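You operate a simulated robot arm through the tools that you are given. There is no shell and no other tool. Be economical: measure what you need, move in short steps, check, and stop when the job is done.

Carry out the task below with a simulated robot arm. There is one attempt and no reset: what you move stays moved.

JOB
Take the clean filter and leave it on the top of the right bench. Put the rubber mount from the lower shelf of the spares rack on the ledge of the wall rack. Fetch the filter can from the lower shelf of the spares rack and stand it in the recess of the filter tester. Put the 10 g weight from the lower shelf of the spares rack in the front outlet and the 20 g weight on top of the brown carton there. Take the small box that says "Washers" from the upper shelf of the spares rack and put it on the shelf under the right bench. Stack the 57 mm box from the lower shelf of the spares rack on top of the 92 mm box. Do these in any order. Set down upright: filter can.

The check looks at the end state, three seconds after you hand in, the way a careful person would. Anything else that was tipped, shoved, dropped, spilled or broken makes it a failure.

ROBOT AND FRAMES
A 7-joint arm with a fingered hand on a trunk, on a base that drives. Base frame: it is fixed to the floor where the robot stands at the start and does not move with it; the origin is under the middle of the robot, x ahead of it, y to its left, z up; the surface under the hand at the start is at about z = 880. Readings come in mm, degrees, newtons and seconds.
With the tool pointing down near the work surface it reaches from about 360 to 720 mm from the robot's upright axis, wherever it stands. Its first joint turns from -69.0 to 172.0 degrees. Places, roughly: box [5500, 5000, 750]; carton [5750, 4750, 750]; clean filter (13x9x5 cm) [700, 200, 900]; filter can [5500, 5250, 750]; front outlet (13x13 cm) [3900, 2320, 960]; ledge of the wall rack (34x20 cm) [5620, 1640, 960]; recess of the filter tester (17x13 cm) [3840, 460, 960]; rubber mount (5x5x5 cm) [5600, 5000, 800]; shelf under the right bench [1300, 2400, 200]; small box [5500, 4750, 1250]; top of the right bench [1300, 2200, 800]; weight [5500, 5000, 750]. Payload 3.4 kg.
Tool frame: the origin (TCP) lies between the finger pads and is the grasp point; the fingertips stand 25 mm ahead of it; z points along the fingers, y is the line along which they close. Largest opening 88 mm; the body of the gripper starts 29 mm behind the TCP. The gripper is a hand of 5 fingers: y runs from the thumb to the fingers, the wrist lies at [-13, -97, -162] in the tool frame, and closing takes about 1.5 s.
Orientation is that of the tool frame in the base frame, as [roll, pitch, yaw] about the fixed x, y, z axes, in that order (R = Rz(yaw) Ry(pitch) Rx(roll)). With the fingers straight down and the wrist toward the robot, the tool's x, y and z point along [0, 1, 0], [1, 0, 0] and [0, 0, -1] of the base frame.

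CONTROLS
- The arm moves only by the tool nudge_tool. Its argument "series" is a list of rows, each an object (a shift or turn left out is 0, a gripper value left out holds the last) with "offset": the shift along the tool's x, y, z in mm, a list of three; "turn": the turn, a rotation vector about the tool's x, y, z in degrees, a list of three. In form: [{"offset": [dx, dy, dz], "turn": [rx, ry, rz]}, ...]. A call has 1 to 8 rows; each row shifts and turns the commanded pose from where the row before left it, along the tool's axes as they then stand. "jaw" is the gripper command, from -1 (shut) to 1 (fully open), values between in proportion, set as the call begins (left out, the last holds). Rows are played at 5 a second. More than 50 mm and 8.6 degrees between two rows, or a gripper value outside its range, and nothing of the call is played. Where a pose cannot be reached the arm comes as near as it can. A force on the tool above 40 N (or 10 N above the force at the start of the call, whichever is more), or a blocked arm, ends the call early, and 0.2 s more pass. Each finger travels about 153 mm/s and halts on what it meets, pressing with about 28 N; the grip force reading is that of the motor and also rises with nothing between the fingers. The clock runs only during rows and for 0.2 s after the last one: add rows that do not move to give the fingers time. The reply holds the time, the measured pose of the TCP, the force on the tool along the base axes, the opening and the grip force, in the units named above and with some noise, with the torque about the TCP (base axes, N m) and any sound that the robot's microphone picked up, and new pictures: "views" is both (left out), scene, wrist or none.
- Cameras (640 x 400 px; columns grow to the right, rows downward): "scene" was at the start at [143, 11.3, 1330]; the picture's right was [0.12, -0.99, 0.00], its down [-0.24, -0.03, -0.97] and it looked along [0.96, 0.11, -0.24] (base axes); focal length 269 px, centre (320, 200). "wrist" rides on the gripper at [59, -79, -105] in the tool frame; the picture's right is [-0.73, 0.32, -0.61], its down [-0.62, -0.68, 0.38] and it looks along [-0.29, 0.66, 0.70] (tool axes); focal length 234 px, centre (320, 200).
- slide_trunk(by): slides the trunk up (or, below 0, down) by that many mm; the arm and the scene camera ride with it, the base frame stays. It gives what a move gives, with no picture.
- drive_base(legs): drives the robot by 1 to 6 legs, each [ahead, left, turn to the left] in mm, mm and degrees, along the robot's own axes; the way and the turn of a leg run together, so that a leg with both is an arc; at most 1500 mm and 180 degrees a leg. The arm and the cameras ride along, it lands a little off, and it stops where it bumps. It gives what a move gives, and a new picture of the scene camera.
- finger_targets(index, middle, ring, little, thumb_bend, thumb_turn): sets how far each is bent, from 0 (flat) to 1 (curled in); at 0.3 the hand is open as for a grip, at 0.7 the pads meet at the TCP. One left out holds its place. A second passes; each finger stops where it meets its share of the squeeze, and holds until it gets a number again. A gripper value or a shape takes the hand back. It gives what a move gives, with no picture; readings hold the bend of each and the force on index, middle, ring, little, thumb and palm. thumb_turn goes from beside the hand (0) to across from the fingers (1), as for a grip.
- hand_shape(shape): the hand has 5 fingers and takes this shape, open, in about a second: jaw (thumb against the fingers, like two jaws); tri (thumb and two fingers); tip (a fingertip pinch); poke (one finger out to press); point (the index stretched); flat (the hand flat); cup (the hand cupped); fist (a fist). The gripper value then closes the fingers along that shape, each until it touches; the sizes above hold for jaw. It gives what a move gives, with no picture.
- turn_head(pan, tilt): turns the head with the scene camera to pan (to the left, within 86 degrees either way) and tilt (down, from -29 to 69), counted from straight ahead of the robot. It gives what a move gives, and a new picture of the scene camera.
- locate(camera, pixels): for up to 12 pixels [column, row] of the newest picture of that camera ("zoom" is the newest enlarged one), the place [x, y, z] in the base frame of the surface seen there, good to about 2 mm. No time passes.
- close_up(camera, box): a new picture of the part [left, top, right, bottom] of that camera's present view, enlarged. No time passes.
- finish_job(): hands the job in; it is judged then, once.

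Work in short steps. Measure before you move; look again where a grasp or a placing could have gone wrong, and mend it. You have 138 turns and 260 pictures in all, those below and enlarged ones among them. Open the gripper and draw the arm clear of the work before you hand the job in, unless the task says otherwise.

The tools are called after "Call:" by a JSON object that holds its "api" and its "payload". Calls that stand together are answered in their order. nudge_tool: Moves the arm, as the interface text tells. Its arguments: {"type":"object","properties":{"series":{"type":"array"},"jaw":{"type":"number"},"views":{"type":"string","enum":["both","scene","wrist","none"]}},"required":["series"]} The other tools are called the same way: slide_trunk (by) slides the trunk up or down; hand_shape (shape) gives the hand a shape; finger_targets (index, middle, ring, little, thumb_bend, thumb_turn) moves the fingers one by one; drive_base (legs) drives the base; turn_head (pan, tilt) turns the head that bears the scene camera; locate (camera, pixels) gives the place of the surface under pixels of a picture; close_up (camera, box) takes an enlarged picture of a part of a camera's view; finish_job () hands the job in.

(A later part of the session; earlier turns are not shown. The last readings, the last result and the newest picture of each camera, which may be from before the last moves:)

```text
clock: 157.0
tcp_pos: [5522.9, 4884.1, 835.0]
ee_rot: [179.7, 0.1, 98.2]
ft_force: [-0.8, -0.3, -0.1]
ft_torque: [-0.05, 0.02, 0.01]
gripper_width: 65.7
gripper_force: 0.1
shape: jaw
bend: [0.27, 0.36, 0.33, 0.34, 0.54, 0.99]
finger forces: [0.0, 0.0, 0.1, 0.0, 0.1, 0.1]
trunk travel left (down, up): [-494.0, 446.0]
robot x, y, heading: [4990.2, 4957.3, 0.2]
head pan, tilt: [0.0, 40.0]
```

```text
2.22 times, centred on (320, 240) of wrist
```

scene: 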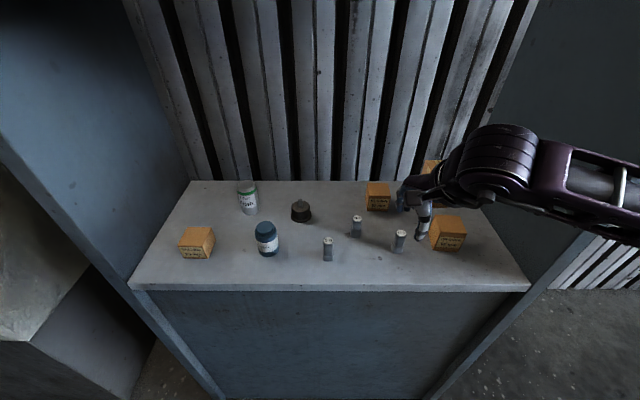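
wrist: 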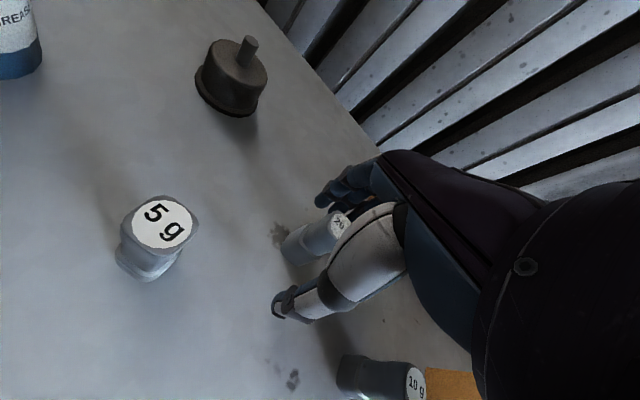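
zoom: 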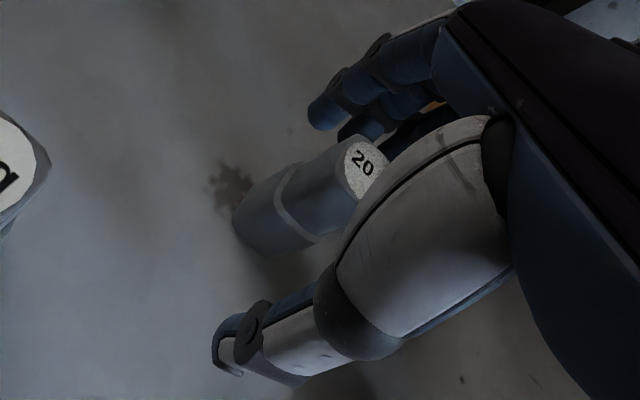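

The weight stands between thumb and fingers. I close and lift.

Call:
{"api": "nudge_tool", "payload": {"series": [{}, {}, {}, {}, {}, {}, {}, {}], "jaw": -1, "views": "wrist"}}

Call:
{"api": "close_up", "payload": {"camera": "wrist", "box": [220, 150, 420, 330]}}

```text
clock: 158.8
tcp_pos: [5523.7, 4883.8, 836.2]
ee_rot: [179.7, 0.1, 98.2]
ft_force: [0.3, -0.3, 0.5]
ft_torque: [-0.02, -0.03, -0.01]
gripper_width: 11.4
gripper_force: 27.6
shape: jaw
bend: [0.73, 0.66, 0.7, 0.7, 0.75, 1.0]
finger forces: [16.6, 6.8, 0.0, 0.1, 23.8, 0.0]
trunk travel left (down, up): [-494.0, 446.0]
robot x, y, heading: [4988.6, 4960.0, 0.1]
head pan, tilt: [0.0, 40.0]
```

wrist: 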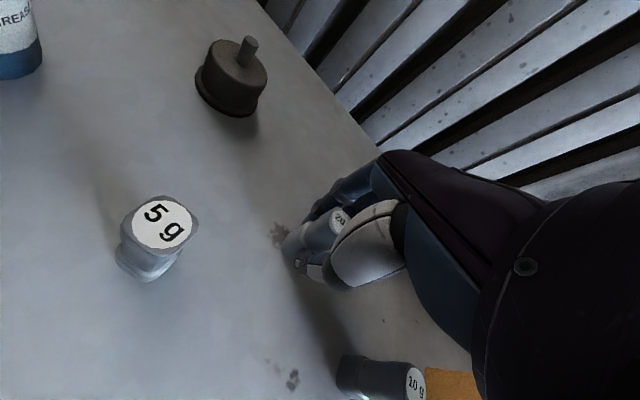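

```text
2.22 times, centred on (320, 240) of wrist
```

zoom: 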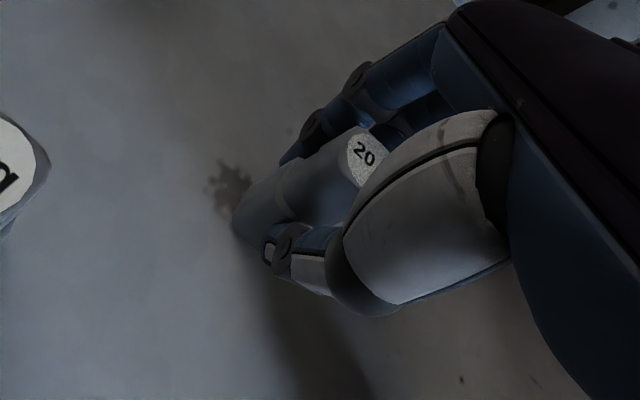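

Firm grip, upright. I lift 110 mm and look at the carton.

Call:
{"api": "nudge_tool", "payload": {"series": [{"offset": [0, 0, -30]}, {"offset": [0, 0, -40]}, {"offset": [0, -10, -40]}, {}], "views": "scene"}}

Call:
{"api": "close_up", "payload": {"camera": "scene", "box": [340, 140, 500, 260]}}

```text
clock: 159.8
tcp_pos: [5512.4, 4883.6, 946.1]
ee_rot: [179.7, 0.1, 98.2]
ft_force: [0.5, 0.0, -0.7]
ft_torque: [0.01, -0.03, -0.03]
gripper_width: 11.5
gripper_force: 27.9
shape: jaw
bend: [0.73, 0.66, 0.7, 0.7, 0.75, 1.0]
finger forces: [16.7, 6.9, 0.0, 0.0, 23.7, 0.0]
trunk travel left (down, up): [-494.0, 446.0]
robot x, y, heading: [4996.0, 4957.3, 0.2]
head pan, tilt: [0.0, 40.0]
```

scene: 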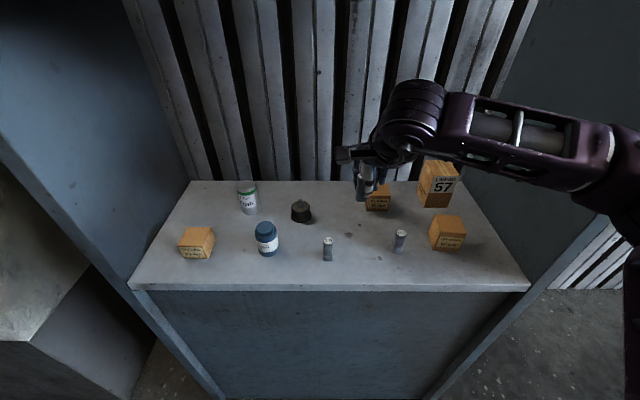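

```text
3.33 times, centred on (420, 200) of scene
```

zoom: 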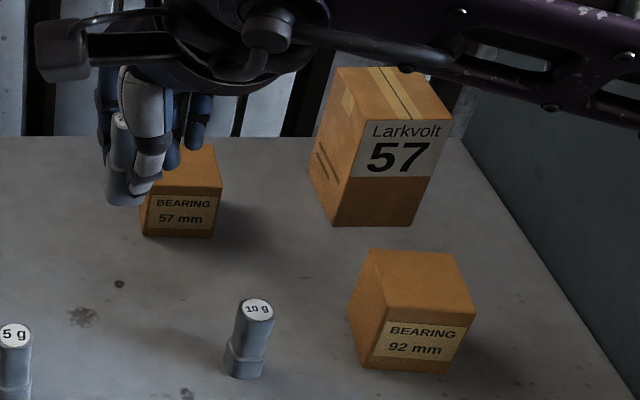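

I locate the carton top corners, box tops, forearm, and panel edge.

Call:
{"api": "locate", "payload": {"camera": "zoom", "pixels": [[342, 72], [355, 118], [448, 120], [410, 80], [395, 100], [372, 255], [382, 312], [472, 312], [462, 257], [200, 155], [217, 185], [155, 182]]}}

Call:
{"api": "locate", "payload": {"camera": "scene", "pixels": [[560, 125], [600, 165], [470, 105], [590, 230], [610, 150], [560, 180], [500, 165], [415, 95]]}}

```text
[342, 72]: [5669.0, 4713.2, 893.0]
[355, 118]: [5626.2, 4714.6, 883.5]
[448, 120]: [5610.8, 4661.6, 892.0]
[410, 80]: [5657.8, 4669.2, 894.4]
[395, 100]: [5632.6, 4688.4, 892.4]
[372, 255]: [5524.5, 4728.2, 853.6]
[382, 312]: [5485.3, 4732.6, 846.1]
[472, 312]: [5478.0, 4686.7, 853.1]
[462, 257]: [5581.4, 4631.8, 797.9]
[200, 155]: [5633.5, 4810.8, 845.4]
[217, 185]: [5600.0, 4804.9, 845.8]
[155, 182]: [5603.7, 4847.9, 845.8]
```

```text
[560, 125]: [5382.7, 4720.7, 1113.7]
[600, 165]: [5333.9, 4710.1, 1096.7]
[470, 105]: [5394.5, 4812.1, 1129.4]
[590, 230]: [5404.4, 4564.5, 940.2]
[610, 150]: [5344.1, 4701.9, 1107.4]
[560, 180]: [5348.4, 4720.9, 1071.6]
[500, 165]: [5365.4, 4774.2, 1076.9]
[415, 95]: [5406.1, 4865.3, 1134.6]
```

Carton top centre ≈(5640,4688), z 893. To keep the forearm off the right panel I rotate the base −20° and shift, with the hand high (z 946, above everything on the shelf).

Call:
{"api": "drive_base", "payload": {"legs": [[80, 75, 0], [0, 0, -20]]}}

Call:
{"api": "turn_head", "payload": {"pan": 0, "tilt": 35}}

Call:
{"api": "locate", "payload": {"camera": "scene", "pixels": [[420, 90], [470, 110], [560, 130], [600, 150], [320, 200]]}}

```text
clock: 162.1
tcp_pos: [5534.1, 4786.1, 945.7]
ee_rot: [179.7, 0.1, 78.2]
ft_force: [-0.4, -0.7, -0.6]
ft_torque: [-0.03, 0.01, -0.01]
gripper_width: 11.1
gripper_force: 28.6
shape: jaw
bend: [0.73, 0.66, 0.7, 0.7, 0.75, 1.0]
finger forces: [16.7, 6.9, 0.1, 0.0, 23.7, 0.0]
trunk travel left (down, up): [-494.0, 446.0]
robot x, y, heading: [5068.7, 5039.7, -19.8]
head pan, tilt: [0.0, 40.0]
```

scene: 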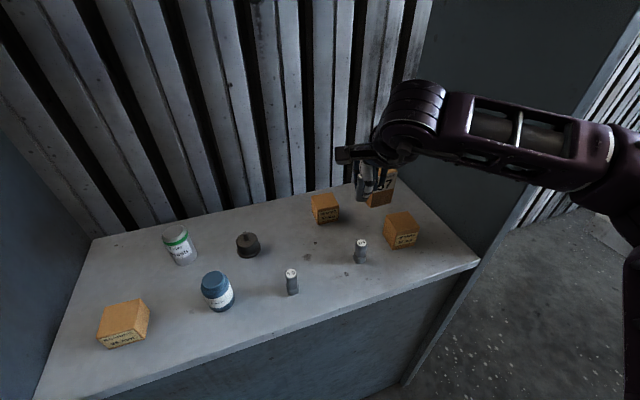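

```text
clock: 162.7
tcp_pos: [5533.6, 4785.9, 946.3]
ee_rot: [179.7, 0.1, 78.1]
ft_force: [0.5, -0.3, -0.5]
ft_torque: [-0.01, -0.02, -0.04]
gripper_width: 11.0
gripper_force: 27.9
shape: jaw
bend: [0.73, 0.66, 0.7, 0.7, 0.75, 1.0]
finger forces: [16.7, 6.9, 0.0, 0.0, 23.7, 0.0]
trunk travel left (down, up): [-494.0, 446.0]
robot x, y, heading: [5075.1, 5031.9, -19.9]
head pan, tilt: [0.0, 35.0]
```

scene: 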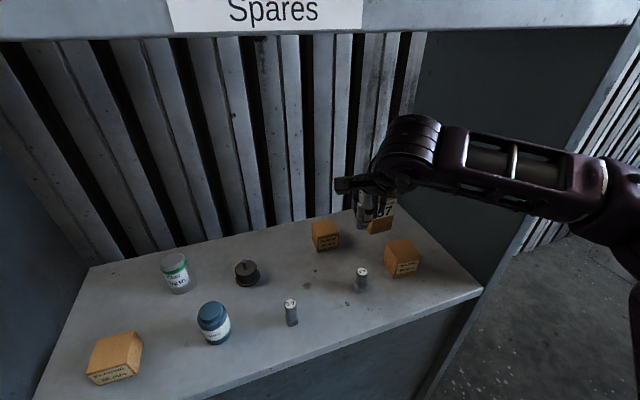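

```text
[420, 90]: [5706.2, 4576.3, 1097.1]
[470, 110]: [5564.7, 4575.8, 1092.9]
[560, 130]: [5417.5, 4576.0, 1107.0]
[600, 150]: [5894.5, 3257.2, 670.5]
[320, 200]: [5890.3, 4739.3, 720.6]
```

I move the weight over the carton centre in three steps.

Call:
{"api": "nudge_tool", "payload": {"series": [{"offset": [-24, 41, -8]}, {"offset": [-25, 41, 0]}, {"offset": [-25, 42, 0]}, {}], "views": "both"}}

Call:
{"api": "close_up", "payload": {"camera": "wrist", "box": [180, 150, 420, 350]}}

```text
clock: 163.7
tcp_pos: [5641.1, 4689.9, 954.7]
ee_rot: [179.7, 0.0, 78.3]
ft_force: [0.1, 0.3, 0.8]
ft_torque: [-0.01, -0.02, 0.02]
gripper_width: 11.3
gripper_force: 27.9
shape: jaw
bend: [0.73, 0.66, 0.7, 0.7, 0.75, 1.0]
finger forces: [16.7, 6.9, 0.1, 0.0, 23.6, 0.0]
trunk travel left (down, up): [-494.0, 446.0]
robot x, y, heading: [5071.1, 5033.9, -19.9]
head pan, tilt: [0.0, 35.0]
```

scene: 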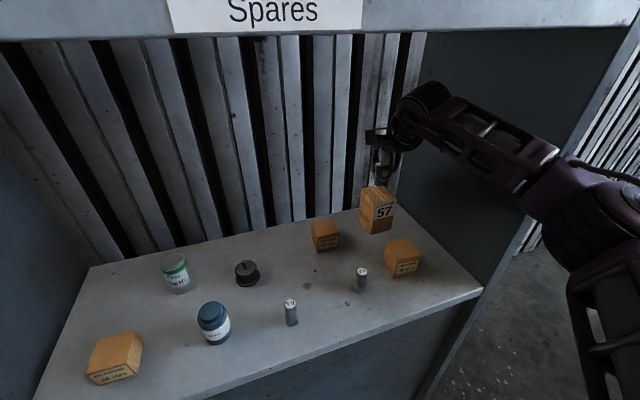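
wrist: 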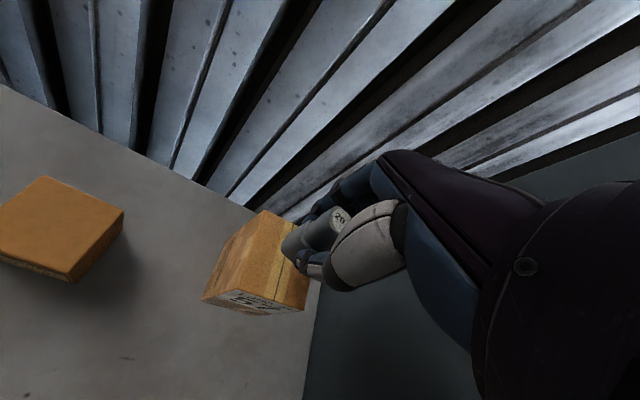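

```text
2.00 times, centred on (300, 250) of wrist
```

zoom: 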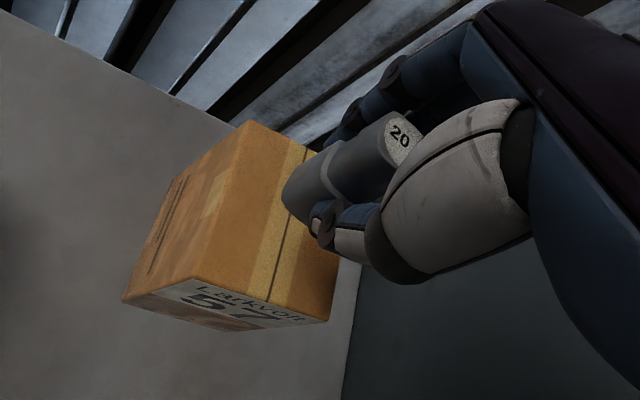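

I measure the carton top via the wrist zoom to refine.

Call:
{"api": "locate", "payload": {"camera": "zoom", "pixels": [[253, 128], [192, 278], [322, 312], [245, 210], [335, 262], [285, 200]]}}

Call:
{"api": "close_up", "payload": {"camera": "scene", "box": [340, 110, 440, 250]}}

Call:
{"api": "locate", "payload": {"camera": "zoom", "pixels": [[300, 225], [270, 215], [330, 225]]}}

```text
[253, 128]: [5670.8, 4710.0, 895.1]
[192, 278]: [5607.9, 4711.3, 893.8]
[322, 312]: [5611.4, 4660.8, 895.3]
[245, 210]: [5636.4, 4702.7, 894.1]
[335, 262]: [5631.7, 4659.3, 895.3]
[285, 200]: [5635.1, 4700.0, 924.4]
```

```text
2.86 times, centred on (390, 180) of scene
```

zoom: 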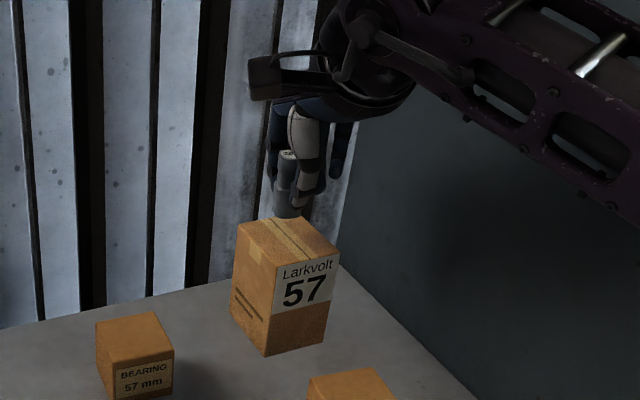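

```text
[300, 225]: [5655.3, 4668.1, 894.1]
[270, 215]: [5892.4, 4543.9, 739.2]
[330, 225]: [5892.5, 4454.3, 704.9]
```

Weight is nearly centred (needs ~−4 mm in y). I lower about 23 mm until contact.

Call:
{"api": "nudge_tool", "payload": {"series": [{"offset": [-4, 0, 8]}, {"offset": [0, 0, 8]}, {"offset": [0, 0, 3]}, {"offset": [0, 0, 2]}], "views": "wrist"}}

Call:
{"api": "close_up", "payload": {"camera": "wrist", "box": [200, 170, 400, 330]}}

```text
clock: 164.7
tcp_pos: [5640.3, 4684.3, 935.1]
ee_rot: [179.8, 0.1, 78.2]
ft_force: [0.3, -0.4, 0.0]
ft_torque: [0.03, -0.03, -0.02]
gripper_width: 11.2
gripper_force: 28.1
shape: jaw
bend: [0.73, 0.66, 0.7, 0.7, 0.75, 1.0]
finger forces: [16.8, 6.9, 0.0, 0.1, 23.6, 0.0]
trunk travel left (down, up): [-494.0, 446.0]
robot x, y, heading: [5072.9, 5036.3, -19.9]
head pan, tilt: [0.0, 35.0]
```

wrist: 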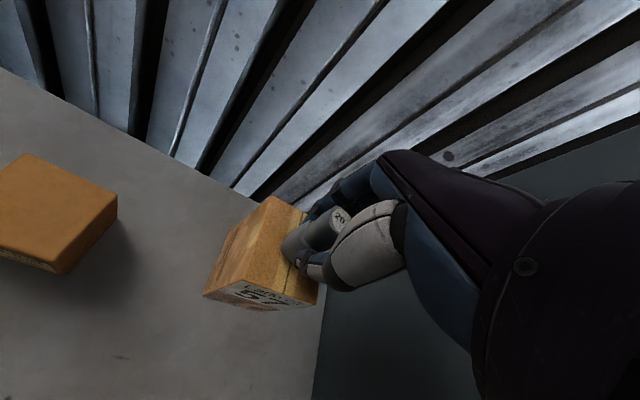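

```text
2.50 times, centred on (300, 250) of wrist
```

zoom: 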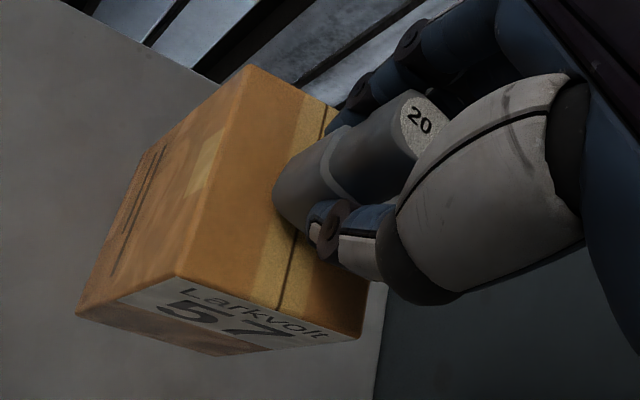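

About 3–4 mm more to contact; tiny steps.

Call:
{"api": "nudge_tool", "payload": {"series": [{"offset": [0, 0, 1.5]}, {"offset": [0, 0, 1]}, {"offset": [0, 0, 1]}], "views": "none"}}

```text
clock: 165.5
tcp_pos: [5640.3, 4684.9, 930.6]
ee_rot: [179.8, 0.2, 78.2]
ft_force: [0.4, 0.3, 0.1]
ft_torque: [-0.02, -0.02, 0.0]
gripper_width: 11.1
gripper_force: 27.8
shape: jaw
bend: [0.73, 0.66, 0.7, 0.7, 0.75, 1.0]
finger forces: [17.0, 7.1, 0.0, 0.1, 23.8, 0.0]
trunk travel left (down, up): [-494.0, 446.0]
robot x, y, heading: [5071.9, 5034.6, -19.8]
head pan, tilt: [0.0, 35.0]
```

Call:
{"api": "nudge_tool", "payload": {"series": [{"offset": [0, 0, 1]}, {"offset": [0, 0, 1]}], "views": "none"}}

Call:
{"api": "nudge_tool", "payload": {"series": [{}], "views": "none"}}

```text
clock: 166.1
tcp_pos: [5639.0, 4684.0, 930.4]
ee_rot: [179.5, 0.1, 78.2]
ft_force: [0.7, -1.1, 6.4]
ft_torque: [-0.04, -0.1, 0.03]
gripper_width: 11.7
gripper_force: 27.7
shape: jaw
bend: [0.73, 0.66, 0.7, 0.7, 0.75, 1.0]
finger forces: [17.5, 7.9, 0.0, 0.0, 24.5, 0.0]
trunk travel left (down, up): [-494.0, 446.0]
robot x, y, heading: [5074.6, 5033.2, -19.8]
head pan, tilt: [0.0, 35.0]
```

```text
clock: 166.5
tcp_pos: [5639.6, 4684.9, 930.4]
ee_rot: [179.6, 0.1, 78.2]
ft_force: [0.5, -0.3, 8.3]
ft_torque: [-0.06, -0.2, -0.02]
gripper_width: 11.4
gripper_force: 28.2
shape: jaw
bend: [0.73, 0.66, 0.7, 0.7, 0.75, 1.0]
finger forces: [17.8, 8.5, 0.0, 0.1, 24.6, 0.1]
trunk travel left (down, up): [-494.0, 446.0]
robot x, y, heading: [5071.3, 5033.6, -19.7]
head pan, tilt: [0.0, 35.0]
```

Contact (8 N). I release and rise straight up.

Call:
{"api": "nudge_tool", "payload": {"series": [{"offset": [0, 0, -0.8]}, {}, {}, {}, {}, {}], "jaw": 0.5, "views": "none"}}

Call:
{"api": "nudge_tool", "payload": {"series": [{"offset": [0, 0, -20]}, {"offset": [0, 0, -25]}, {}], "views": "wrist"}}

```text
clock: 167.9
tcp_pos: [5639.2, 4684.6, 928.7]
ee_rot: [179.7, 0.1, 78.1]
ft_force: [-0.2, -0.3, -0.3]
ft_torque: [0.01, -0.01, 0.02]
gripper_width: 65.7
gripper_force: 0.0
shape: jaw
bend: [0.27, 0.36, 0.33, 0.34, 0.54, 0.99]
finger forces: [0.1, 0.0, 0.0, 0.1, 0.1, 0.0]
trunk travel left (down, up): [-494.0, 446.0]
robot x, y, heading: [5074.3, 5037.8, -20.0]
head pan, tilt: [0.0, 35.0]
```

```text
clock: 168.7
tcp_pos: [5640.8, 4684.9, 975.0]
ee_rot: [179.7, 0.1, 78.2]
ft_force: [-0.3, 0.3, -0.5]
ft_torque: [-0.03, 0.03, 0.01]
gripper_width: 65.9
gripper_force: 0.1
shape: jaw
bend: [0.27, 0.36, 0.33, 0.34, 0.54, 0.99]
finger forces: [0.1, 0.1, 0.0, 0.0, 0.0, 0.0]
trunk travel left (down, up): [-494.0, 446.0]
robot x, y, heading: [5076.9, 5035.3, -19.8]
head pan, tilt: [0.0, 35.0]
```

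wrist: 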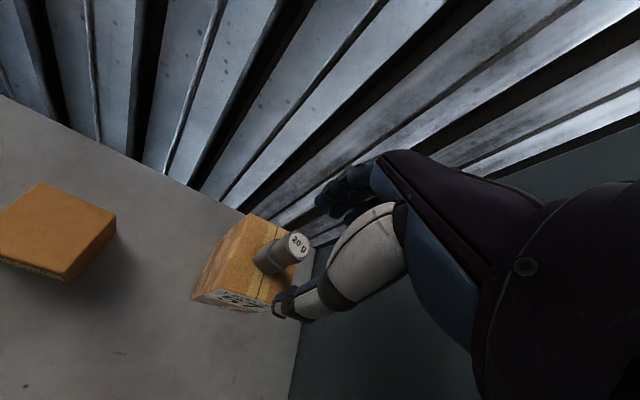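

20 g weight stands on the carton. Next the 57 mm box: I rise a bit more, then move over it (5621,4828), yawing +6°.

Call:
{"api": "nudge_tool", "payload": {"series": [{"offset": [0, 0, -12]}, {"offset": [45, -16, 0]}, {"offset": [45, -16, 0]}, {"offset": [46, -17, 0]}, {"offset": [0, 0, 30], "turn": [0, 0, -6]}, {"offset": [0, 0, 30]}, {}], "jaw": 0.8, "views": "both"}}

Call:
{"api": "close_up", "payload": {"camera": "wrist", "box": [180, 150, 420, 350]}}

```text
clock: 170.3
tcp_pos: [5619.4, 4827.0, 924.4]
ee_rot: [179.7, 0.1, 84.2]
ft_force: [-0.5, -0.4, 0.9]
ft_torque: [0.01, 0.01, 0.01]
gripper_width: 78.9
gripper_force: 0.0
shape: jaw
bend: [0.29, 0.32, 0.3, 0.31, 0.33, 0.98]
finger forces: [0.0, 0.0, 0.0, 0.0, 0.0, 0.0]
trunk travel left (down, up): [-494.0, 446.0]
robot x, y, heading: [5074.1, 5032.9, -19.8]
head pan, tilt: [0.0, 35.0]
```

scene: 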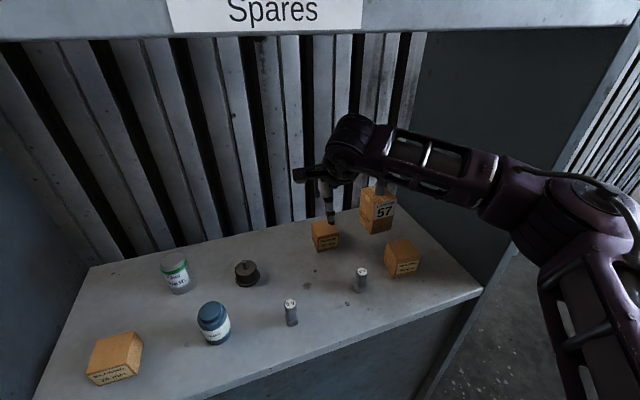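
wrist: 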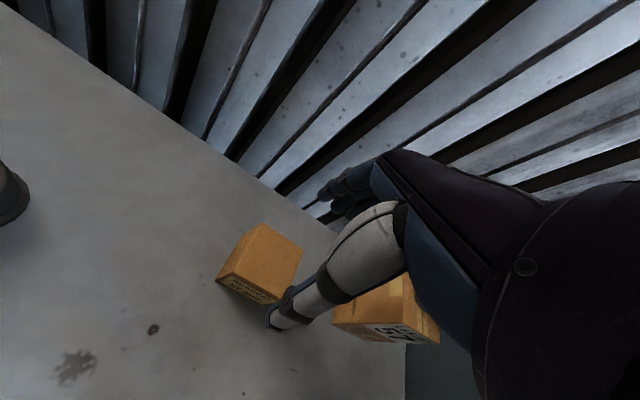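

```text
2.00 times, centred on (300, 250) of wrist
```

zoom: 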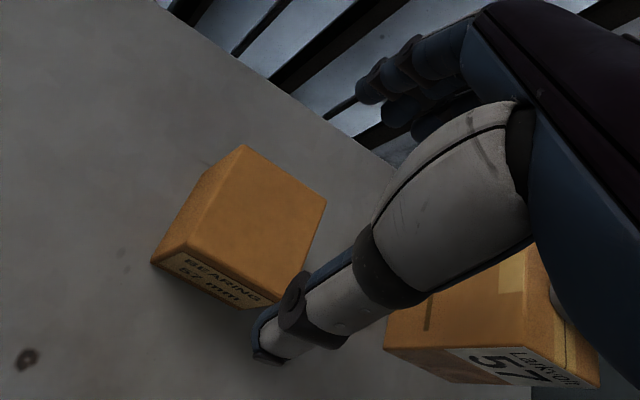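

I check forearm clearance from the 20 g weight and measure the box top.

Call:
{"api": "locate", "payload": {"camera": "scene", "pixels": [[400, 170], [385, 150], [430, 180], [350, 125], [372, 180], [480, 200]]}}

Call:
{"api": "locate", "payload": {"camera": "zoom", "pixels": [[243, 150], [187, 248], [322, 200], [270, 300], [245, 220], [410, 345]]}}

```text
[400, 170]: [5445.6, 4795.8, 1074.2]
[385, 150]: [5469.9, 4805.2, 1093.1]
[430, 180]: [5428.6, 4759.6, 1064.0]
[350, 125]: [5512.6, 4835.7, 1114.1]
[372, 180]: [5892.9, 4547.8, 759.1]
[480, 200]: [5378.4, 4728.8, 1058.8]
```

```text
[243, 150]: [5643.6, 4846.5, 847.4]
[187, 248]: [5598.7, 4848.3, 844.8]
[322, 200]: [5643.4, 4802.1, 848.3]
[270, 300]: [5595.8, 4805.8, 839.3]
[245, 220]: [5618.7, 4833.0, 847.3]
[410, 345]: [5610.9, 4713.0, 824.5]
```

Box 57: x 5598–5644, y 4803–4847, square to axes. I adjust yaw by +5°, descend to z≈831 and grip.

Call:
{"api": "nudge_tool", "payload": {"series": [{"offset": [-2, 2, 10], "turn": [0, 0, -5]}, {"offset": [0, 0, 28]}, {"offset": [0, 0, 28]}, {"offset": [0, 0, 27]}, {}], "views": "wrist"}}

Call:
{"api": "close_up", "payload": {"camera": "wrist", "box": [180, 150, 420, 350]}}

```text
clock: 171.5
tcp_pos: [5621.5, 4825.5, 831.4]
ee_rot: [179.7, 0.2, 89.1]
ft_force: [0.0, 0.2, 0.3]
ft_torque: [0.02, 0.01, 0.01]
gripper_width: 79.2
gripper_force: 0.1
shape: jaw
bend: [0.29, 0.32, 0.3, 0.31, 0.33, 0.98]
finger forces: [0.0, 0.0, 0.0, 0.0, 0.0, 0.1]
trunk travel left (down, up): [-494.0, 446.0]
robot x, y, heading: [5074.3, 5033.6, -19.8]
head pan, tilt: [0.0, 35.0]
```

wrist: 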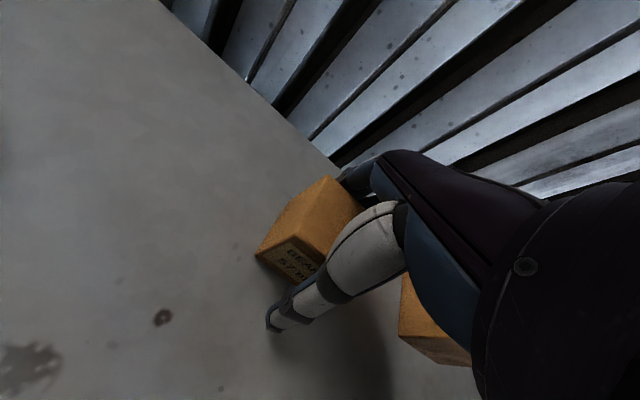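

```text
2.00 times, centred on (300, 250) of wrist
```

zoom: 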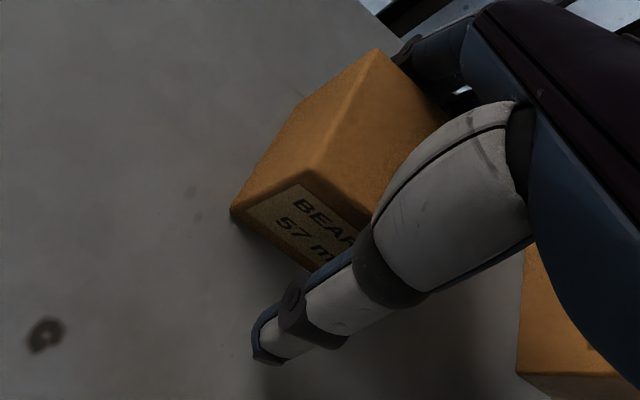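

Box is between the fingers. Close and lift.

Call:
{"api": "nudge_tool", "payload": {"series": [{}, {}, {}, {}, {}, {}, {}], "jaw": -1, "views": "none"}}

Call:
{"api": "nudge_tool", "payload": {"series": [{"offset": [0, 0, -20]}, {"offset": [0, 0, -35]}, {"offset": [0, 0, -40]}, {}], "views": "wrist"}}

```text
clock: 173.1
tcp_pos: [5621.9, 4825.9, 831.9]
ee_rot: [179.6, 0.2, 89.3]
ft_force: [-0.1, -0.2, -0.9]
ft_torque: [0.02, 0.02, 0.02]
gripper_width: 44.2
gripper_force: 27.9
shape: jaw
bend: [0.74, 0.43, 0.4, 0.44, 0.71, 1.0]
finger forces: [14.1, 7.6, 3.1, 0.1, 25.1, 0.0]
trunk travel left (down, up): [-494.0, 446.0]
robot x, y, heading: [5072.8, 5037.8, -19.8]
head pan, tilt: [0.0, 35.0]
```

```text
clock: 174.1
tcp_pos: [5620.8, 4825.8, 929.7]
ee_rot: [179.8, 0.2, 89.2]
ft_force: [-0.1, -0.3, -1.4]
ft_torque: [0.03, -0.01, 0.01]
gripper_width: 44.2
gripper_force: 28.1
shape: jaw
bend: [0.74, 0.43, 0.4, 0.44, 0.71, 1.0]
finger forces: [14.2, 7.7, 3.3, 0.0, 25.1, 0.0]
trunk travel left (down, up): [-494.0, 446.0]
robot x, y, heading: [5074.8, 5034.6, -20.0]
head pan, tilt: [0.0, 35.0]
```

wrist: 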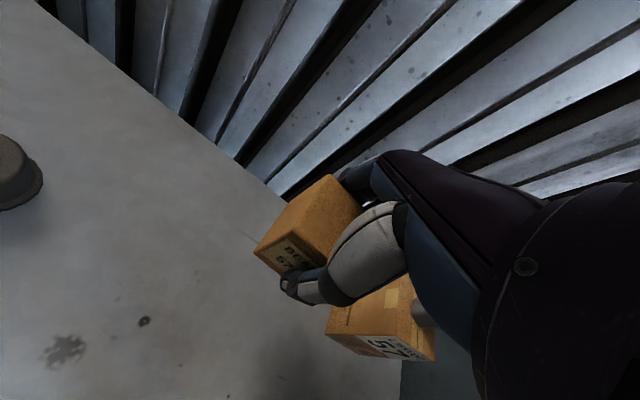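

Held firmly. I measure the 92 mm box top precisely.

Call:
{"api": "nudge_tool", "payload": {"series": [{"offset": [0, -30, 0]}, {}], "views": "scene"}}

Call:
{"api": "close_up", "payload": {"camera": "scene", "box": [340, 210, 440, 300]}}

```text
clock: 174.7
tcp_pos: [5591.8, 4826.9, 927.4]
ee_rot: [179.7, 0.2, 89.3]
ft_force: [0.6, 0.4, -2.1]
ft_torque: [-0.04, 0.03, 0.02]
gripper_width: 44.3
gripper_force: 27.8
shape: jaw
bend: [0.74, 0.43, 0.4, 0.44, 0.71, 1.0]
finger forces: [14.2, 7.6, 3.3, 0.1, 25.1, 0.1]
trunk travel left (down, up): [-494.0, 446.0]
robot x, y, heading: [5070.3, 5034.5, -19.9]
head pan, tilt: [0.0, 35.0]
```

scene: 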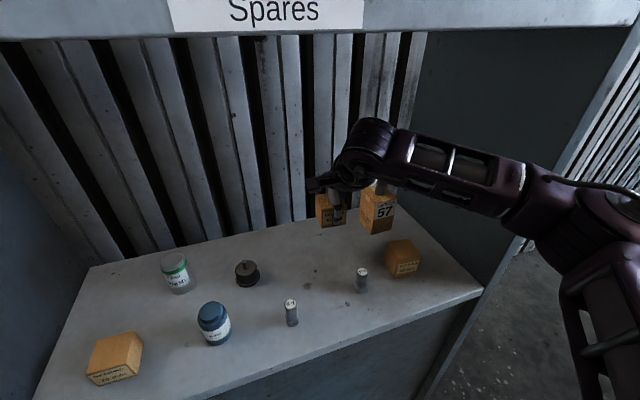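

```text
4.44 times, centred on (390, 255) of scene
```

zoom: 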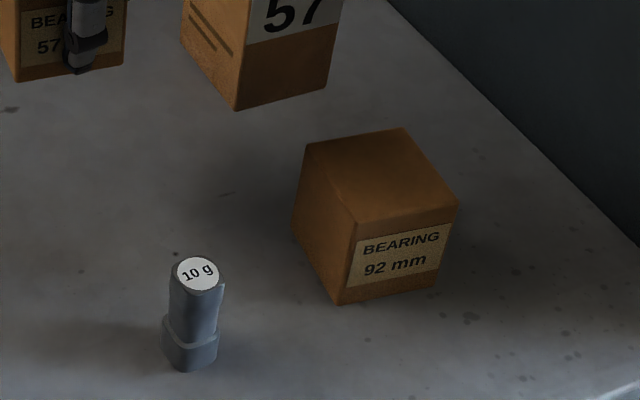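

Call:
{"api": "locate", "payload": {"camera": "zoom", "pixels": [[308, 147], [357, 220], [455, 205], [402, 132], [380, 175], [330, 185], [430, 170], [198, 270]]}}

```text
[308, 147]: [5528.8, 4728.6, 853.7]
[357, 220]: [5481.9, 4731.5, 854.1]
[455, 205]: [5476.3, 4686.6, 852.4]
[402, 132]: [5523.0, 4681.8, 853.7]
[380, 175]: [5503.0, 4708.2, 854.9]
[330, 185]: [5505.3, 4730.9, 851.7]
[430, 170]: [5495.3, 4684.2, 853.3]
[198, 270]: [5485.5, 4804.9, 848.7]
```

92 mm box centre (5502.5,4707), top 853.5, rotated −7°. I carry the 57 box above it.

Call:
{"api": "nudge_tool", "payload": {"series": [{"offset": [-20, -40, 0]}, {"offset": [-30, -38, 0]}, {"offset": [-35, -5, 0]}, {"offset": [-36, -5, 0]}, {"turn": [0, 0, 6]}, {}], "views": "both"}}

Call:
{"api": "close_up", "payload": {"camera": "scene", "box": [340, 170, 460, 290]}}

```text
clock: 176.1
tcp_pos: [5501.3, 4705.1, 927.1]
ee_rot: [179.7, 0.2, 83.2]
ft_force: [0.2, 0.4, -1.4]
ft_torque: [-0.01, -0.04, 0.01]
gripper_width: 44.4
gripper_force: 28.2
shape: jaw
bend: [0.74, 0.43, 0.4, 0.44, 0.71, 1.0]
finger forces: [14.1, 7.6, 3.3, 0.0, 25.0, 0.1]
trunk travel left (down, up): [-494.0, 446.0]
robot x, y, heading: [5071.9, 5036.1, -19.8]
head pan, tilt: [0.0, 35.0]
```

scene: 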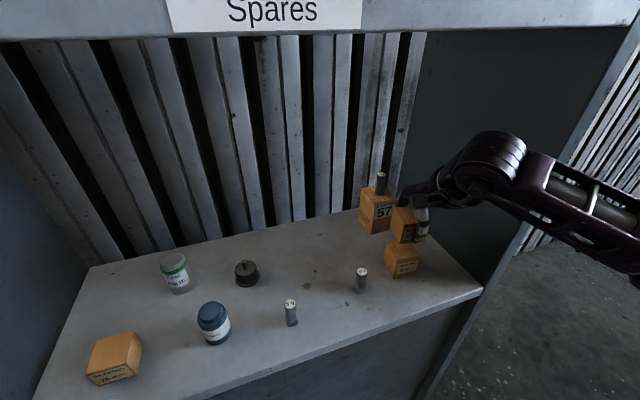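
wrist: 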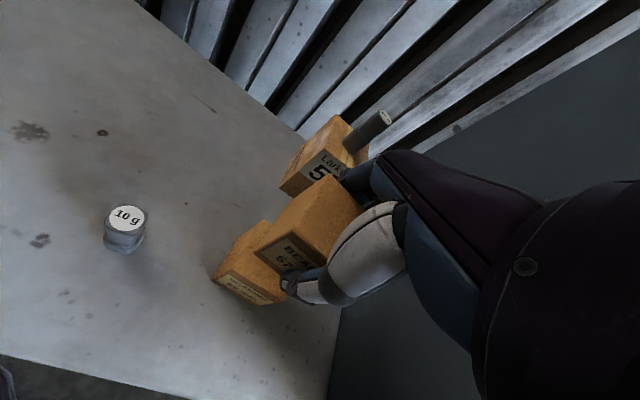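

```text
3.33 times, centred on (400, 230) of scene
```

zoom: 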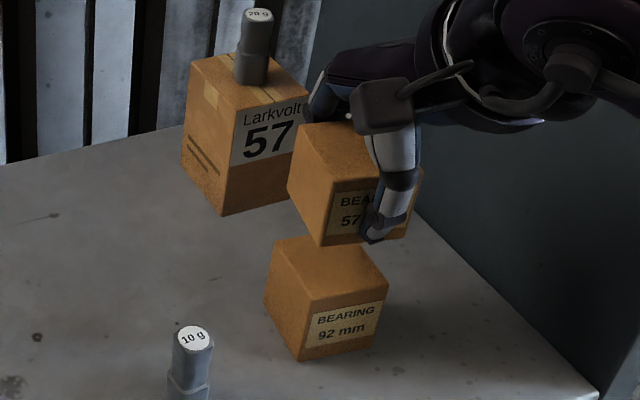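

Aligned (20 g stands well). I lower 36 mm, then fine steps.

Call:
{"api": "nudge_tool", "payload": {"series": [{"offset": [1, 1, 18]}, {"offset": [0, 0, 16]}, {"offset": [0, 0, 2]}, {}], "views": "none"}}

Call:
{"api": "nudge_tool", "payload": {"series": [{"offset": [0, 0, 1.5]}, {"offset": [0, 0, 1.5]}], "views": "scene"}}

Call:
{"api": "close_up", "payload": {"camera": "scene", "box": [340, 170, 460, 290]}}

```text
clock: 177.1
tcp_pos: [5502.5, 4705.4, 891.7]
ee_rot: [179.7, 0.1, 83.2]
ft_force: [0.1, 0.4, -2.0]
ft_torque: [0.0, 0.01, 0.0]
gripper_width: 44.0
gripper_force: 28.2
shape: jaw
bend: [0.74, 0.43, 0.4, 0.44, 0.71, 1.0]
finger forces: [14.0, 7.5, 3.3, 0.0, 25.0, 0.0]
trunk travel left (down, up): [-494.0, 446.0]
robot x, y, heading: [5073.3, 5035.6, -19.6]
head pan, tilt: [0.0, 35.0]
```

```text
clock: 177.7
tcp_pos: [5504.4, 4706.0, 888.8]
ee_rot: [179.7, 0.1, 83.2]
ft_force: [0.0, -1.0, -1.1]
ft_torque: [0.0, -0.03, 0.0]
gripper_width: 43.8
gripper_force: 28.0
shape: jaw
bend: [0.74, 0.43, 0.4, 0.44, 0.71, 1.0]
finger forces: [14.0, 7.6, 3.4, 0.0, 25.0, 0.0]
trunk travel left (down, up): [-494.0, 446.0]
robot x, y, heading: [5069.6, 5036.2, -20.0]
head pan, tilt: [0.0, 35.0]
```

scene: 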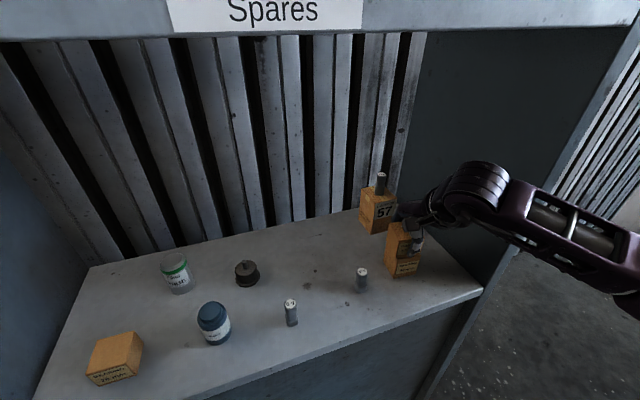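

```text
3.33 times, centred on (400, 230) of scene
```

zoom: 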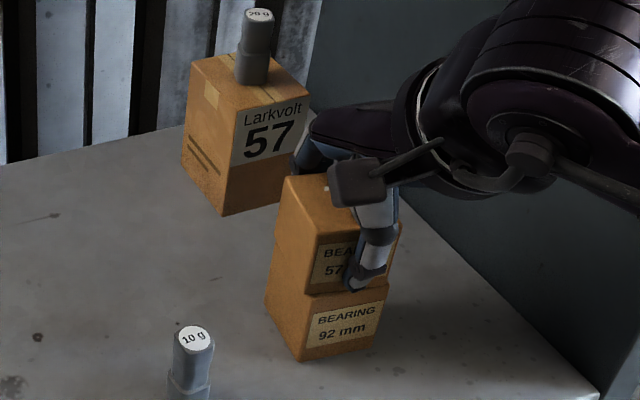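

Nearly seated; finer steps to contact.

Call:
{"api": "nudge_tool", "payload": {"series": [{"offset": [0, 0, 1]}, {"offset": [0, 0, 1]}, {}], "views": "none"}}

Call:
{"api": "nudge_tool", "payload": {"series": [{"offset": [0, 0, 1]}, {}], "views": "none"}}

```text
clock: 178.5
tcp_pos: [5503.1, 4706.5, 887.4]
ee_rot: [179.5, 0.2, 83.2]
ft_force: [0.7, -0.1, 7.0]
ft_torque: [-0.03, -0.02, 0.03]
gripper_width: 44.3
gripper_force: 28.2
shape: jaw
bend: [0.74, 0.43, 0.4, 0.44, 0.72, 1.0]
finger forces: [15.1, 8.4, 3.9, 0.0, 25.6, 0.1]
trunk travel left (down, up): [-494.0, 446.0]
robot x, y, heading: [5072.5, 5034.5, -19.9]
head pan, tilt: [0.0, 35.0]
```

```text
clock: 179.1
tcp_pos: [5502.4, 4707.9, 887.5]
ee_rot: [179.5, 0.1, 83.2]
ft_force: [2.2, -1.8, 13.8]
ft_torque: [-0.09, -0.11, -0.03]
gripper_width: 44.0
gripper_force: 27.9
shape: jaw
bend: [0.74, 0.43, 0.4, 0.44, 0.72, 1.0]
finger forces: [16.2, 9.1, 4.1, 0.1, 26.1, 0.0]
trunk travel left (down, up): [-494.0, 446.0]
robot x, y, heading: [5075.1, 5031.2, -19.7]
head pan, tilt: [0.0, 35.0]
```

Contact. I relieve slightly, open, and rise.

Call:
{"api": "nudge_tool", "payload": {"series": [{"offset": [0, 0, -1.5]}, {}, {}, {}, {}, {}], "jaw": 0.8, "views": "none"}}

Call:
{"api": "nudge_tool", "payload": {"series": [{"offset": [0, 0, -20]}, {"offset": [0, 0, -30]}, {"offset": [0, -10, -20]}, {}], "views": "both"}}

Call:
{"api": "close_up", "payload": {"camera": "scene", "box": [340, 170, 460, 290]}}

```text
clock: 180.5
tcp_pos: [5503.7, 4705.9, 887.1]
ee_rot: [179.7, 0.1, 83.3]
ft_force: [-0.7, 0.2, 0.7]
ft_torque: [0.01, 0.0, 0.0]
gripper_width: 78.9
gripper_force: 0.1
shape: jaw
bend: [0.3, 0.32, 0.3, 0.31, 0.34, 0.98]
finger forces: [0.0, 0.1, 0.1, 0.0, 0.0, 0.0]
trunk travel left (down, up): [-494.0, 446.0]
robot x, y, heading: [5073.9, 5039.3, -19.6]
head pan, tilt: [0.0, 35.0]
```

```text
clock: 181.5
tcp_pos: [5492.0, 4708.4, 958.3]
ee_rot: [179.8, 0.1, 83.2]
ft_force: [-0.6, 0.0, -0.2]
ft_torque: [-0.02, 0.0, -0.01]
gripper_width: 79.0
gripper_force: 0.0
shape: jaw
bend: [0.29, 0.32, 0.3, 0.31, 0.34, 0.98]
finger forces: [0.0, 0.0, 0.0, 0.1, 0.0, 0.1]
trunk travel left (down, up): [-494.0, 446.0]
robot x, y, heading: [5074.4, 5037.0, -19.8]
head pan, tilt: [0.0, 35.0]
```

scene: 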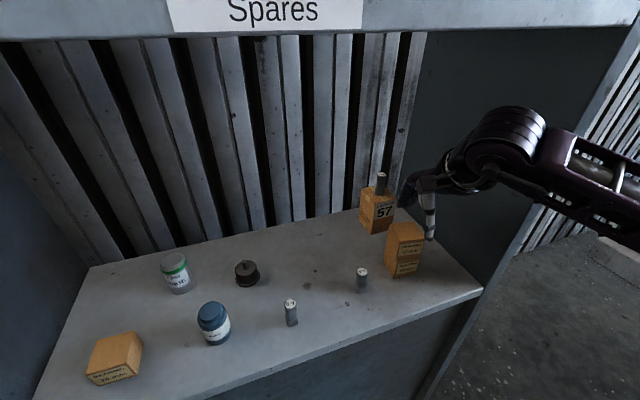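
wrist: 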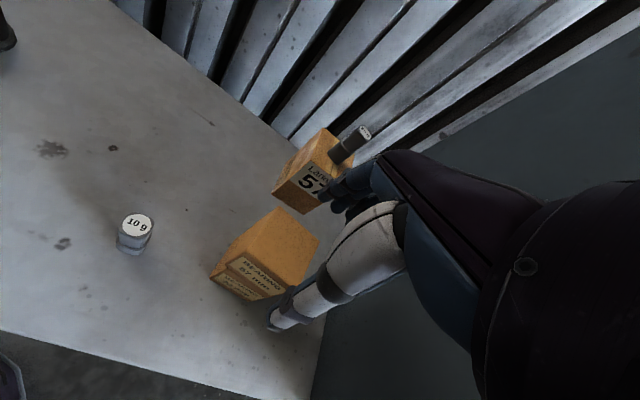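

```text
3.33 times, centred on (400, 230) of scene
```

zoom: 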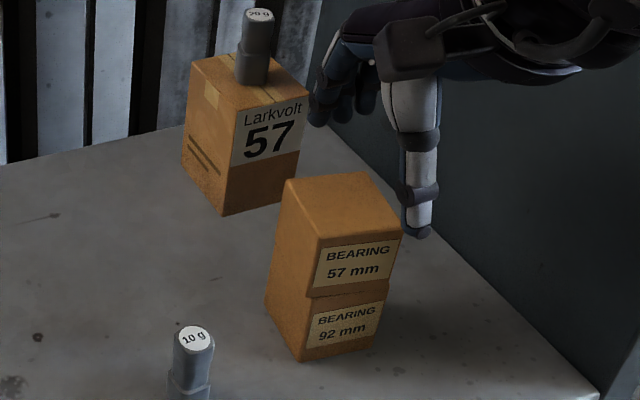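

Perfect stack. Next, the 10 g weight at (5484.5,4806): move over it and descend to z≈880 first.

Call:
{"api": "nudge_tool", "payload": {"series": [{"offset": [48, -10, 0]}, {"offset": [48, -10, 0]}, {"offset": [0, 0, 40]}, {"offset": [0, 0, 35]}, {}], "jaw": 0.5, "views": "wrist"}}

Call:
{"api": "close_up", "payload": {"camera": "wrist", "box": [180, 150, 420, 350]}}

```text
clock: 182.7
tcp_pos: [5483.9, 4804.7, 882.8]
ee_rot: [179.6, 0.1, 83.1]
ft_force: [1.1, 0.7, -0.5]
ft_torque: [0.0, -0.03, 0.0]
gripper_width: 66.1
gripper_force: 0.0
shape: jaw
bend: [0.27, 0.35, 0.32, 0.34, 0.54, 0.99]
finger forces: [0.0, 0.0, 0.0, 0.1, 0.0, 0.0]
trunk travel left (down, up): [-494.0, 446.0]
robot x, y, heading: [5073.5, 5032.6, -19.7]
head pan, tilt: [0.0, 35.0]
```

wrist: 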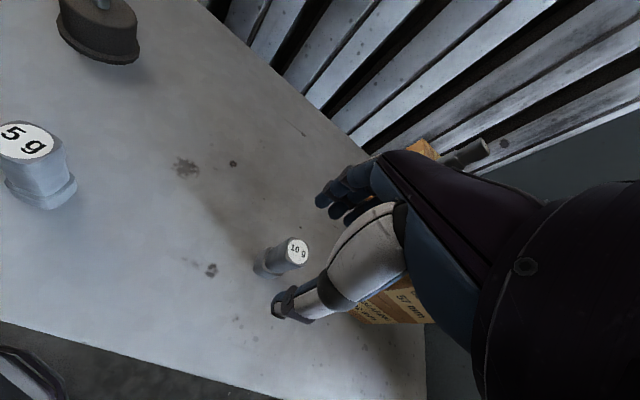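

```text
2.00 times, centred on (300, 250) of wrist
```

zoom: 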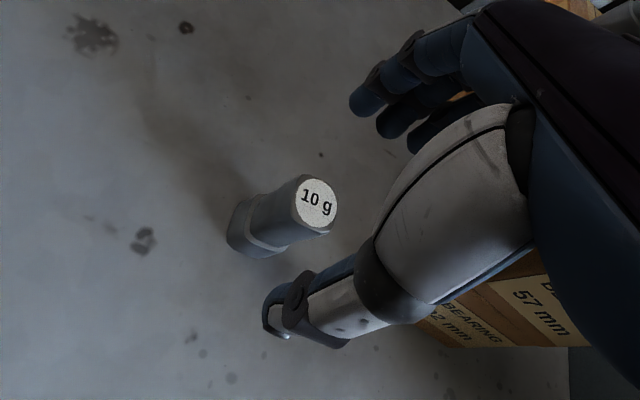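

Aligned. Descend to z≈837, close and lift.

Call:
{"api": "nudge_tool", "payload": {"series": [{"offset": [1, 1, 23]}, {"offset": [0, 0, 23]}, {}], "views": "none"}}

Call:
{"api": "nudge_tool", "payload": {"series": [{}, {}, {}, {}, {}, {}, {}], "jaw": -1, "views": "none"}}

Call:
{"api": "nudge_tool", "payload": {"series": [{"offset": [0, 0, -30]}, {"offset": [0, -10, -45]}, {"offset": [0, -10, -45]}, {}], "views": "both"}}

```text
clock: 183.5
tcp_pos: [5486.4, 4806.3, 835.9]
ee_rot: [179.6, 0.1, 83.2]
ft_force: [0.3, -1.4, 0.2]
ft_torque: [0.0, 0.02, 0.04]
gripper_width: 66.4
gripper_force: 0.1
shape: jaw
bend: [0.27, 0.35, 0.32, 0.34, 0.54, 0.99]
finger forces: [0.0, 0.0, 0.0, 0.0, 0.0, 0.1]
trunk travel left (down, up): [-494.0, 446.0]
robot x, y, heading: [5074.5, 5035.4, -19.8]
head pan, tilt: [0.0, 35.0]
```

```text
clock: 185.1
tcp_pos: [5487.1, 4805.4, 835.9]
ee_rot: [179.6, 0.0, 83.3]
ft_force: [-0.1, 0.1, -0.2]
ft_torque: [0.0, 0.03, 0.03]
gripper_width: 11.0
gripper_force: 28.2
shape: jaw
bend: [0.72, 0.63, 0.7, 0.7, 0.75, 1.0]
finger forces: [15.6, 9.2, 0.1, 0.0, 24.5, 0.1]
trunk travel left (down, up): [-494.0, 446.0]
robot x, y, heading: [5071.3, 5033.5, -19.8]
head pan, tilt: [0.0, 35.0]
```

```text
clock: 186.1
tcp_pos: [5465.0, 4809.1, 954.9]
ee_rot: [179.7, 0.1, 83.2]
ft_force: [0.1, 0.0, -1.1]
ft_torque: [0.02, -0.02, 0.0]
gripper_width: 11.4
gripper_force: 27.5
shape: jaw
bend: [0.72, 0.63, 0.7, 0.7, 0.75, 1.0]
finger forces: [15.8, 9.7, 0.1, 0.1, 24.6, 0.0]
trunk travel left (down, up): [-494.0, 446.0]
robot x, y, heading: [5072.2, 5035.9, -19.7]
head pan, tilt: [0.0, 35.0]
```

scene: 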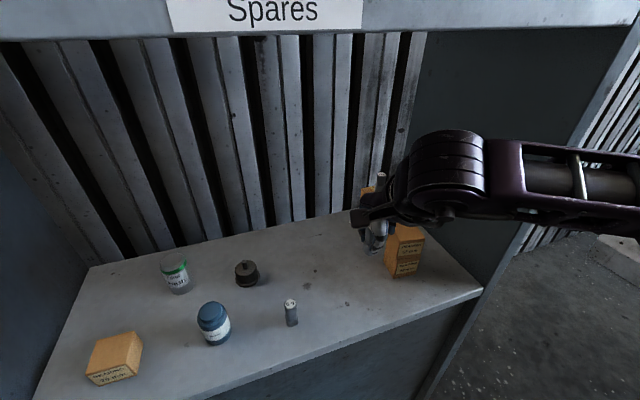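
wrist: 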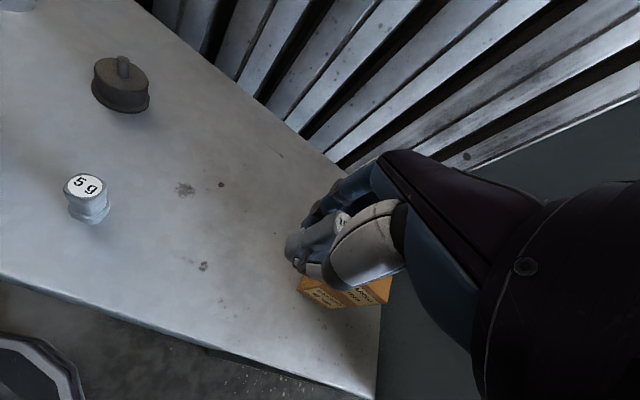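

10 g is held. I rotate back to heading 0 (hand above all), back out, raise trunk, and slide right to the aisle to look for the front outlet.

Call:
{"api": "drive_base", "payload": {"legs": [[0, 0, 20], [-450, 0, 0], [0, -1300, 0]]}}

Call:
{"api": "slide_trunk", "payload": {"by": 300}}

Call:
{"api": "turn_head", "payload": {"pan": -86, "tilt": 20}}

```text
clock: 196.1
tcp_pos: [5083.3, 3647.1, 955.4]
ee_rot: [179.7, 0.1, 103.8]
ft_force: [-0.1, 0.0, -0.9]
ft_torque: [0.0, 0.04, -0.01]
gripper_width: 11.3
gripper_force: 28.0
shape: jaw
bend: [0.72, 0.63, 0.7, 0.7, 0.75, 1.0]
finger forces: [15.8, 9.7, 0.0, 0.0, 24.5, 0.0]
trunk travel left (down, up): [-494.0, 446.0]
robot x, y, heading: [4637.5, 3719.2, 1.0]
head pan, tilt: [0.0, 35.0]
```

scene: 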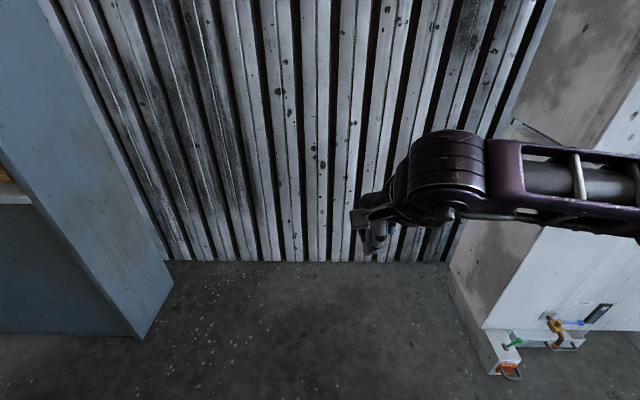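

```text
clock: 199.1
tcp_pos: [5084.9, 3647.3, 1256.1]
ee_rot: [179.6, 0.1, 103.7]
ft_force: [-0.4, 0.1, -0.5]
ft_torque: [0.01, 0.02, -0.01]
gripper_width: 11.2
gripper_force: 27.8
shape: jaw
bend: [0.72, 0.63, 0.7, 0.7, 0.75, 1.0]
finger forces: [15.9, 9.7, 0.1, 0.0, 24.5, 0.0]
trunk travel left (down, up): [-794.0, 146.0]
robot x, y, heading: [4638.7, 3721.4, 1.0]
head pan, tilt: [0.0, 35.0]
```

```text
clock: 200.7
tcp_pos: [5083.2, 3646.6, 1254.6]
ee_rot: [179.7, 0.1, 103.7]
ft_force: [0.1, 1.0, -1.0]
ft_torque: [-0.03, -0.01, 0.01]
gripper_width: 11.4
gripper_force: 28.4
shape: jaw
bend: [0.72, 0.63, 0.7, 0.7, 0.75, 1.0]
finger forces: [16.0, 9.7, 0.0, 0.0, 24.6, 0.0]
trunk travel left (down, up): [-794.0, 146.0]
robot x, y, heading: [4638.4, 3723.5, 0.9]
head pan, tilt: [-85.9, 20.0]
```

scene: 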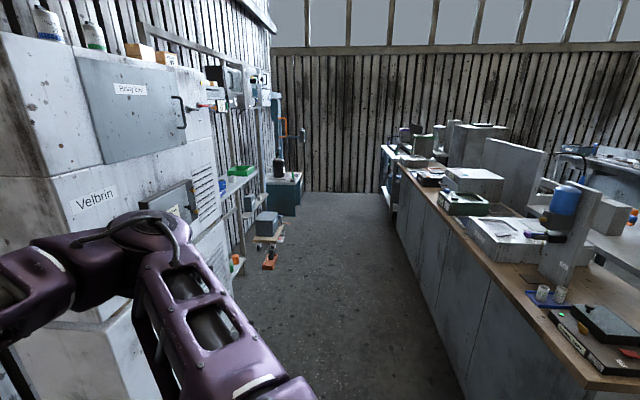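

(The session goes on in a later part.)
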